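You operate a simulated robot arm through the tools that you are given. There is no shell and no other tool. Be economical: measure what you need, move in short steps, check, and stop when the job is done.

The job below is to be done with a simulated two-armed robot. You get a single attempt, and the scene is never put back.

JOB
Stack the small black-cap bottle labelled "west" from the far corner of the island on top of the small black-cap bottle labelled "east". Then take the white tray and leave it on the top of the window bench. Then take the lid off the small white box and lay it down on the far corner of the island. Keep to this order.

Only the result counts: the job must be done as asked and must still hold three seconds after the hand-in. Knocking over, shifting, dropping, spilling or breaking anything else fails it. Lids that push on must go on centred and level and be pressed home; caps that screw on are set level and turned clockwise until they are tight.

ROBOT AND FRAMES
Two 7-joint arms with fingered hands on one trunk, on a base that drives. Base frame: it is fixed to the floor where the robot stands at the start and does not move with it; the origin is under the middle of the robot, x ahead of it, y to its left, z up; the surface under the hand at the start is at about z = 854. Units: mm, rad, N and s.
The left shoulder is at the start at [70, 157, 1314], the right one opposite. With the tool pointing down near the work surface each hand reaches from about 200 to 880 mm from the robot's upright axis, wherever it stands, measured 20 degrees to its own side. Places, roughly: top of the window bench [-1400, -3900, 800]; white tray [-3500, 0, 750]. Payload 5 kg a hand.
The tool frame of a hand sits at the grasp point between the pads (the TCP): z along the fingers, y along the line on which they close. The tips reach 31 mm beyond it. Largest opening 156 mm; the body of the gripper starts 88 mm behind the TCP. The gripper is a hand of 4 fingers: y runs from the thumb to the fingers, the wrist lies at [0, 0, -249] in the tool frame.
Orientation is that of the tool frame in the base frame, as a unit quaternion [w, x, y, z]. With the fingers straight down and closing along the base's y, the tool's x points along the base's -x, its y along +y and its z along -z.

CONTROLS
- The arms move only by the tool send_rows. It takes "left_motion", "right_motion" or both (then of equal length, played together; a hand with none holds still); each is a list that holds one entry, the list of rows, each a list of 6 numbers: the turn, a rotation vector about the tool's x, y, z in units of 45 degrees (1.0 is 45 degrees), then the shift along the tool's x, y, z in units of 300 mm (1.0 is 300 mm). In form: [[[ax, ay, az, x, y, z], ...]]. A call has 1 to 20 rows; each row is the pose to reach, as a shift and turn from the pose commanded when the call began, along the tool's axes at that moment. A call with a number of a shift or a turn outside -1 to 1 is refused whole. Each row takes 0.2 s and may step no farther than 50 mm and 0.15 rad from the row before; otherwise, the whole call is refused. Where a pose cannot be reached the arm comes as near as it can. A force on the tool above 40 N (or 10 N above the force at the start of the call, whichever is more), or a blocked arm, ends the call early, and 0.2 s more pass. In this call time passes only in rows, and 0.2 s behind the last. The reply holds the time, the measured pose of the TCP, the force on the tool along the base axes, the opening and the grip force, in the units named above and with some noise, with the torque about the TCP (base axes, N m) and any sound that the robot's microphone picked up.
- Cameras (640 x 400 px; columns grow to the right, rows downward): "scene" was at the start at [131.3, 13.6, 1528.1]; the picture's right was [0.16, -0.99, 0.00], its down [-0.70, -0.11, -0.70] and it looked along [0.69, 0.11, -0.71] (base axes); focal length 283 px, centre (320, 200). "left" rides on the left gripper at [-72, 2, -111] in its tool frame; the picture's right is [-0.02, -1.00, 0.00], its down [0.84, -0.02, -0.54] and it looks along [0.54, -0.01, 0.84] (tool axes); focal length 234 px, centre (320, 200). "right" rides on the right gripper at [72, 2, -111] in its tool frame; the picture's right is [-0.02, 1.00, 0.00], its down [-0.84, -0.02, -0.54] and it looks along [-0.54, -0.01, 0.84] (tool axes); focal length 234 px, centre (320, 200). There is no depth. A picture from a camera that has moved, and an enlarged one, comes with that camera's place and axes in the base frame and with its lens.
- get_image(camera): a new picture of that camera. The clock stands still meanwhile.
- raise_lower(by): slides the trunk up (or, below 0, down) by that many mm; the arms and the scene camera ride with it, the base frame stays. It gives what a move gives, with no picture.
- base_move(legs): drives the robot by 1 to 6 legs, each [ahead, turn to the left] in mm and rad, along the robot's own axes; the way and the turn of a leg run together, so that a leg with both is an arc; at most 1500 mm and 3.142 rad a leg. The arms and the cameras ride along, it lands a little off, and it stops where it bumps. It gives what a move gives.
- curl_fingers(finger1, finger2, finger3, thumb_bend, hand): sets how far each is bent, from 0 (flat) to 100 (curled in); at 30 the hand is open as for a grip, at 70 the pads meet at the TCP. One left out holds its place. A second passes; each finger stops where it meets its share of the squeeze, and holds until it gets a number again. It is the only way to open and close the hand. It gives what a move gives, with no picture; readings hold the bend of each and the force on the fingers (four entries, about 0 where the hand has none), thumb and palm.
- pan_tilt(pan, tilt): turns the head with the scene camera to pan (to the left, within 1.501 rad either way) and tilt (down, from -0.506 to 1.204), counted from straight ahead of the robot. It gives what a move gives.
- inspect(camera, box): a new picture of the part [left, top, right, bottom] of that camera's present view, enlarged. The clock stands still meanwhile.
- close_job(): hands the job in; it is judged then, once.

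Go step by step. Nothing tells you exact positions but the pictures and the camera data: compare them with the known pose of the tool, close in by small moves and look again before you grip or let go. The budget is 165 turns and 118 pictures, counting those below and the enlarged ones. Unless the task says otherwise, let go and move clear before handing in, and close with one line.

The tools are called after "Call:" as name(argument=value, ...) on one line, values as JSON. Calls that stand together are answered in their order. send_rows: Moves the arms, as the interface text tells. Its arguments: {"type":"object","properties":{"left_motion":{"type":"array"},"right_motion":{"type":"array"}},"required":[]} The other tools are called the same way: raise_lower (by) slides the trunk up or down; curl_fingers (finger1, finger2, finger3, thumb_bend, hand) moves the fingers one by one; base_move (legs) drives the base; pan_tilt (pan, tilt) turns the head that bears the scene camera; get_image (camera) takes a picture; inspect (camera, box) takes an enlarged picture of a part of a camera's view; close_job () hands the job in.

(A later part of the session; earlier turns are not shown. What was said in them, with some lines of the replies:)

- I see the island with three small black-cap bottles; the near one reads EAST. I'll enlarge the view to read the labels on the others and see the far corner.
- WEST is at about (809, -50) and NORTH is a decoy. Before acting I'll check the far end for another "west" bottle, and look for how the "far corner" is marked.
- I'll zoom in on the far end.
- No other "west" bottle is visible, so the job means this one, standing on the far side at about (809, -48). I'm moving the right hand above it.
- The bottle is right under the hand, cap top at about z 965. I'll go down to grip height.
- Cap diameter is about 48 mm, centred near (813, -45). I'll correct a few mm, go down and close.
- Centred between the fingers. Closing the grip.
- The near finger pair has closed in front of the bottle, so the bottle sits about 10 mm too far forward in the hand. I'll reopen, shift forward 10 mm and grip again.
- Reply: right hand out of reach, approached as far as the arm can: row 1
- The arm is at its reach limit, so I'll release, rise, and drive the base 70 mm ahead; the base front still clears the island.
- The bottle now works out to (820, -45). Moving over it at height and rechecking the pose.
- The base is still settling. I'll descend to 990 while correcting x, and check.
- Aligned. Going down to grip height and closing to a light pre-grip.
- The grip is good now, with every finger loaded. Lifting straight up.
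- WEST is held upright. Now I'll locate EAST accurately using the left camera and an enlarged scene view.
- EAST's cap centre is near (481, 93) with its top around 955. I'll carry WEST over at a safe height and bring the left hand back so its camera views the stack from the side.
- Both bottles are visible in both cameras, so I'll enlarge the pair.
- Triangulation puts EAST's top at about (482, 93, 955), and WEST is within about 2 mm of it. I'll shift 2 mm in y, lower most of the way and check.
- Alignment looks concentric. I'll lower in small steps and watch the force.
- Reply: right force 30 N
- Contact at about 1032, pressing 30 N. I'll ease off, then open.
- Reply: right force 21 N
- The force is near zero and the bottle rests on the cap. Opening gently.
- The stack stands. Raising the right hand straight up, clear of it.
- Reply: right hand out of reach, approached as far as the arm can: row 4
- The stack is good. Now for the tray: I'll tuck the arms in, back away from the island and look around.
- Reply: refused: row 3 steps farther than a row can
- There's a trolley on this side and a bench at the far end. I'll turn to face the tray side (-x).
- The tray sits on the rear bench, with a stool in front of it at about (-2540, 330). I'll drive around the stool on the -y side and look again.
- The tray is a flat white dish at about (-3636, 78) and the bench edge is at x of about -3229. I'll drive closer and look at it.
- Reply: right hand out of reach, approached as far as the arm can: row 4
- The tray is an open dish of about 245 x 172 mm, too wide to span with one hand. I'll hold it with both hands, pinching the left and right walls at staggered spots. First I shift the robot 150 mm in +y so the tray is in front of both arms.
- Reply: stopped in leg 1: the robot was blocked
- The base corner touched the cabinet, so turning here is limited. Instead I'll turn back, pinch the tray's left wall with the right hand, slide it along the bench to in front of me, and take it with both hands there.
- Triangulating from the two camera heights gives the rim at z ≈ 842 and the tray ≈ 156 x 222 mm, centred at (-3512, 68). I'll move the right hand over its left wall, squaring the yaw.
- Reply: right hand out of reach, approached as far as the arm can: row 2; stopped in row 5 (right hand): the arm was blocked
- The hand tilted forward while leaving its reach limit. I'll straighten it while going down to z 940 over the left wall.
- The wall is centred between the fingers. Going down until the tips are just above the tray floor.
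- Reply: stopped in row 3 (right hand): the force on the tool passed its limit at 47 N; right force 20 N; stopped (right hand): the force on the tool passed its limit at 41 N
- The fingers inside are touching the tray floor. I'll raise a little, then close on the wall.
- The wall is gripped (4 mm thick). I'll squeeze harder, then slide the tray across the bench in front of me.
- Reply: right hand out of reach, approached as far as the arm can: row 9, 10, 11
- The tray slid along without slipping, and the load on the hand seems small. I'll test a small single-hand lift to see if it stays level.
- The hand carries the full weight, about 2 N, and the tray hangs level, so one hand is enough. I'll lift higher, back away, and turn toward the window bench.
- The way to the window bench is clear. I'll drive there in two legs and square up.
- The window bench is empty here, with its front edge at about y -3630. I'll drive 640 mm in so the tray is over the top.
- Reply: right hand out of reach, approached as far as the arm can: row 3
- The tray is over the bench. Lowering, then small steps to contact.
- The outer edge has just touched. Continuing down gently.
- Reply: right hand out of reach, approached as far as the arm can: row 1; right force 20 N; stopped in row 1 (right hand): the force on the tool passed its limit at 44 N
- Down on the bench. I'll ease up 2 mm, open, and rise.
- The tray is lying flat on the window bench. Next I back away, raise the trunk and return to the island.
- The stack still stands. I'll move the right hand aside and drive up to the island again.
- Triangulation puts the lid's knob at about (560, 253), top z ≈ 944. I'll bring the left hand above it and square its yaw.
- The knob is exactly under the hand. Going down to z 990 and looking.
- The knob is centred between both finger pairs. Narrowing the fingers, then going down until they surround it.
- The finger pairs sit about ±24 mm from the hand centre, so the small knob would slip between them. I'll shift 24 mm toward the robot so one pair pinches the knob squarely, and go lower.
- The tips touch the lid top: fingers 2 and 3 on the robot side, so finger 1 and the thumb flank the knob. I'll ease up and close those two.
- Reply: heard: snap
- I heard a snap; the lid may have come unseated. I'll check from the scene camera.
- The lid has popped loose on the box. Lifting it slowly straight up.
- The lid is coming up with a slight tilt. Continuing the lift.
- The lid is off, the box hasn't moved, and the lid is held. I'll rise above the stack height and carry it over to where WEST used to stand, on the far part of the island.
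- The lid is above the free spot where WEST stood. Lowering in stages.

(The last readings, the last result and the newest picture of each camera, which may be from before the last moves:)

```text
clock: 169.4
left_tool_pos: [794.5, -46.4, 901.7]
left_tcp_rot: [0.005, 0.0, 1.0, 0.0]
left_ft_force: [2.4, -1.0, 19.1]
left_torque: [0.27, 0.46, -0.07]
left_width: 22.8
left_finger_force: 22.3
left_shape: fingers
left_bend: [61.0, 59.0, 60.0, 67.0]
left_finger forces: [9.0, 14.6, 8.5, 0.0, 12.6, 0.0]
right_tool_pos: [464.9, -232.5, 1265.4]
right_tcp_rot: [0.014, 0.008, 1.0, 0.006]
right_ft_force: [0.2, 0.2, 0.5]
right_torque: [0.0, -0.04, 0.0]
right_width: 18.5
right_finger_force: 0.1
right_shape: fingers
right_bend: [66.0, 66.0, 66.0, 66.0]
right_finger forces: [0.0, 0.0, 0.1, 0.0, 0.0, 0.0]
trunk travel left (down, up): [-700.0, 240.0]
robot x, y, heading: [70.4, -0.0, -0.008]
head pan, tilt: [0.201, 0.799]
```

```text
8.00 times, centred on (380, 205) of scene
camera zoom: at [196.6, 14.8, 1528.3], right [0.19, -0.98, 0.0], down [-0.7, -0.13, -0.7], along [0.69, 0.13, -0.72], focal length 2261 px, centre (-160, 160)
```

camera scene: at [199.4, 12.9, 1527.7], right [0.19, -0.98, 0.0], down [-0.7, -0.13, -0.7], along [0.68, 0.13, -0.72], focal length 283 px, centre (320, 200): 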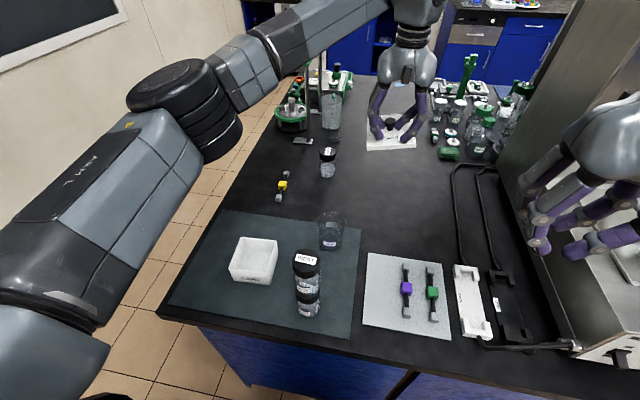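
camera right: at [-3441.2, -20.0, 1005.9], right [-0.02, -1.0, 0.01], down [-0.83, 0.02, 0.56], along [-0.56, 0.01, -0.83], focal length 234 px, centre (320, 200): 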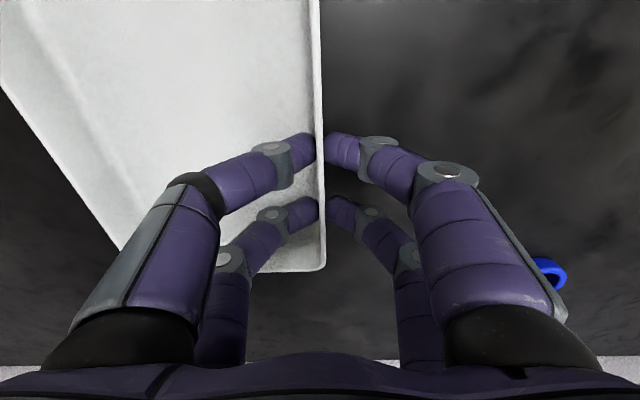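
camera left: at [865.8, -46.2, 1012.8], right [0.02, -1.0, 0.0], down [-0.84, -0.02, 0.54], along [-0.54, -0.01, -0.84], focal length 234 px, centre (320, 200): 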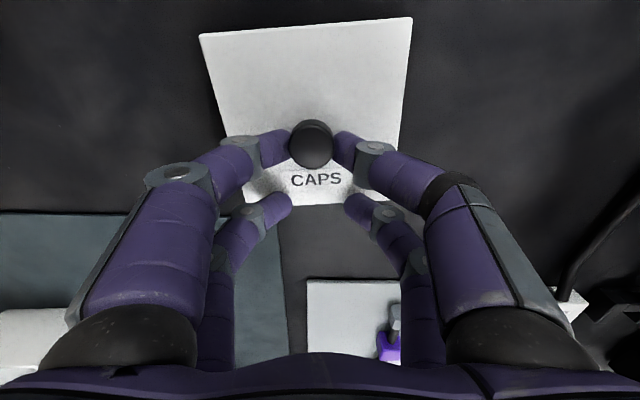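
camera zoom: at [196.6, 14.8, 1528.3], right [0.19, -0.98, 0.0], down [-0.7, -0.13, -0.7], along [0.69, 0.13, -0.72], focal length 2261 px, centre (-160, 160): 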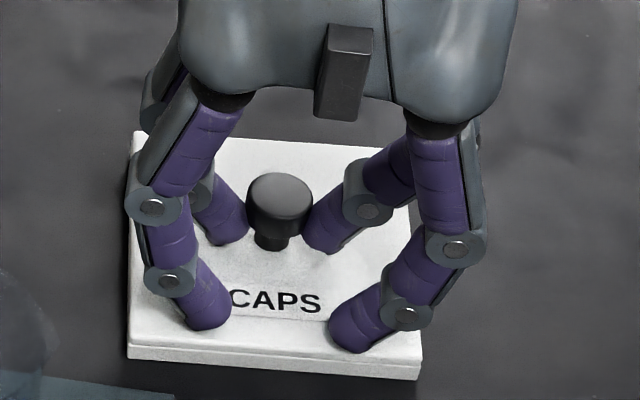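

The lid is down flat. I'll ease off, open the pinch and rise.

Call:
send_rows(left_motion=[[[0, 0, 0, 0, 0, -0.008]]])

Call:
curl_fingers(hand="left", finger1=56, thumb_bend=60)

Call:
inspect(camera="scene", box=[340, 180, 420, 230])

```text
clock: 169.8
left_tool_pos: [794.2, -47.2, 901.9]
left_tcp_rot: [0.005, 0.001, 1.0, 0.0]
left_ft_force: [5.6, -2.7, 16.8]
left_torque: [0.15, 0.28, -0.01]
left_width: 22.8
left_finger_force: 20.4
left_shape: fingers
left_bend: [61.0, 59.0, 60.0, 67.0]
left_finger forces: [8.9, 10.5, 8.9, 0.0, 12.7, 0.0]
right_tool_pos: [465.0, -232.7, 1264.4]
right_tcp_rot: [0.015, 0.007, 1.0, 0.006]
right_ft_force: [0.3, -0.4, -0.7]
right_torque: [0.01, 0.0, 0.0]
right_width: 18.3
right_finger_force: 0.1
right_shape: fingers
right_bend: [66.0, 66.0, 66.0, 66.0]
right_finger forces: [0.0, 0.1, 0.0, 0.0, 0.0, 0.1]
trunk travel left (down, up): [-700.0, 240.0]
robot x, y, heading: [69.8, 3.7, -0.017]
head pan, tilt: [0.201, 0.799]
```

```text
clock: 170.8
left_tool_pos: [795.6, -45.6, 902.3]
left_tcp_rot: [0.004, 0.0, 1.0, 0.001]
left_ft_force: [7.2, -1.5, 19.2]
left_torque: [0.11, -0.14, -0.05]
left_width: 41.0
left_finger_force: 9.4
left_shape: fingers
left_bend: [60.0, 60.0, 60.0, 60.0]
left_finger forces: [5.8, 6.5, 5.4, 0.0, 1.2, 0.1]
right_tool_pos: [465.0, -232.3, 1264.5]
right_tcp_rot: [0.014, 0.009, 1.0, 0.007]
right_ft_force: [-0.1, 0.1, -0.1]
right_torque: [0.0, -0.02, 0.01]
right_width: 18.3
right_finger_force: 0.1
right_shape: fingers
right_bend: [66.0, 66.0, 66.0, 66.0]
right_finger forces: [0.0, 0.1, 0.1, 0.0, 0.0, 0.1]
trunk travel left (down, up): [-700.0, 240.0]
robot x, y, heading: [70.9, -1.2, -0.017]
head pan, tilt: [0.201, 0.799]
```

```text
8.00 times, centred on (380, 205) of scene
camera zoom: at [197.8, 14.7, 1528.0], right [0.19, -0.98, 0.0], down [-0.7, -0.13, -0.7], along [0.69, 0.13, -0.72], focal length 2261 px, centre (-160, 160)
```

zoom: 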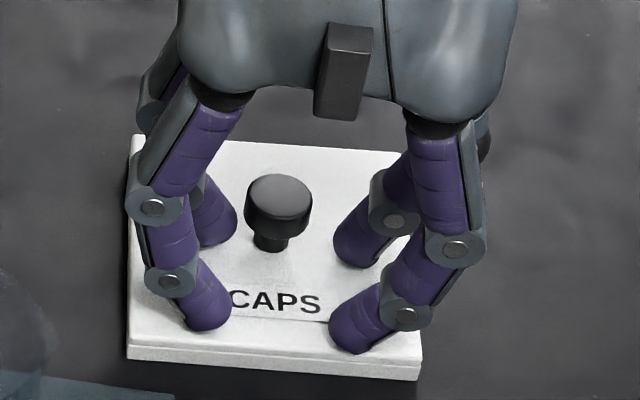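

Released. Rising straight up.

Call:
send_rows(left_motion=[[[0, 0, 0, 0, 0, -0.03], [0, 0, 0, 0, 0, -0.1], [0, 0, 0, 0, 0, -0.25], [0, 0, 0, 0, 0, -0.4], [0, 0, 0, 0, 0, -0.55], [0, 0, 0, 0, 0, -0.7], [0, 0, 0, 0, 0, -0.85], [0, 0, 0, 0, 0, -0.95]]])

Call:
get_image(camera="scene")

Call:
get_image(camera="left")

```text
clock: 172.6
left_tool_pos: [792.4, -45.4, 1181.4]
left_tcp_rot: [0.002, 0.001, 1.0, 0.001]
left_ft_force: [0.4, 0.5, -0.3]
left_torque: [-0.01, -0.06, 0.02]
left_width: 48.8
left_finger_force: 0.1
left_shape: fingers
left_bend: [56.0, 60.0, 60.0, 60.0]
left_finger forces: [0.0, 0.1, 0.1, 0.0, 0.0, 0.1]
right_tool_pos: [466.1, -232.8, 1263.4]
right_tcp_rot: [0.013, 0.008, 1.0, 0.007]
right_ft_force: [-0.6, -0.2, -0.5]
right_torque: [-0.01, -0.03, 0.0]
right_width: 18.3
right_finger_force: 0.1
right_shape: fingers
right_bend: [66.0, 66.0, 66.0, 66.0]
right_finger forces: [0.0, 0.0, 0.0, 0.0, 0.0, 0.0]
trunk travel left (down, up): [-700.0, 240.0]
robot x, y, heading: [65.5, 0.2, -0.015]
head pan, tilt: [0.201, 0.799]
```

```text
26 pictures are left
camera scene: at [198.7, 14.4, 1527.8], right [0.19, -0.98, 0.0], down [-0.7, -0.13, -0.7], along [0.69, 0.13, -0.72], focal length 283 px, centre (320, 200)
```

scene: 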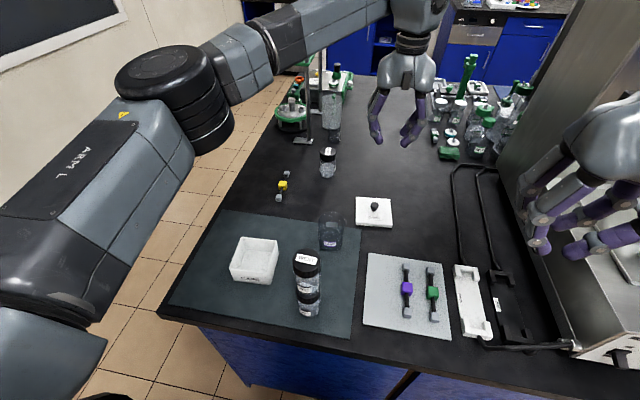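

```text
25 pictures are left
camera left: at [863.6, -45.9, 1293.1], right [0.02, -1.0, 0.0], down [-0.84, -0.02, 0.54], along [-0.54, -0.01, -0.84], focal length 234 px, centre (320, 200)
```

left: 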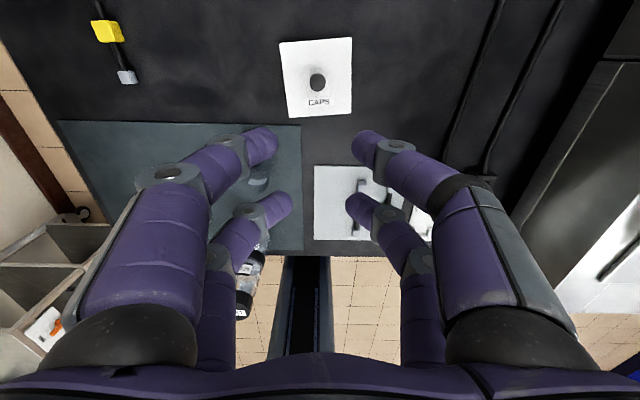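

All three parts are done: WEST stands on EAST, the tray lies on the window bench, and the lid lies flat on the island where WEST stood. Both hands are clear, so I'm handing in.

Call:
close_job()

```text
The job is handed in.
```

I finished all three steps in order and handed the job in. WEST is stacked on EAST, the white tray is on the window bench, and the lid of the "CAPS" box is on the island. I took "far corner of the island" to be the spot where WEST had stood, because nothing on the island marks a corner, so I laid the lid there.
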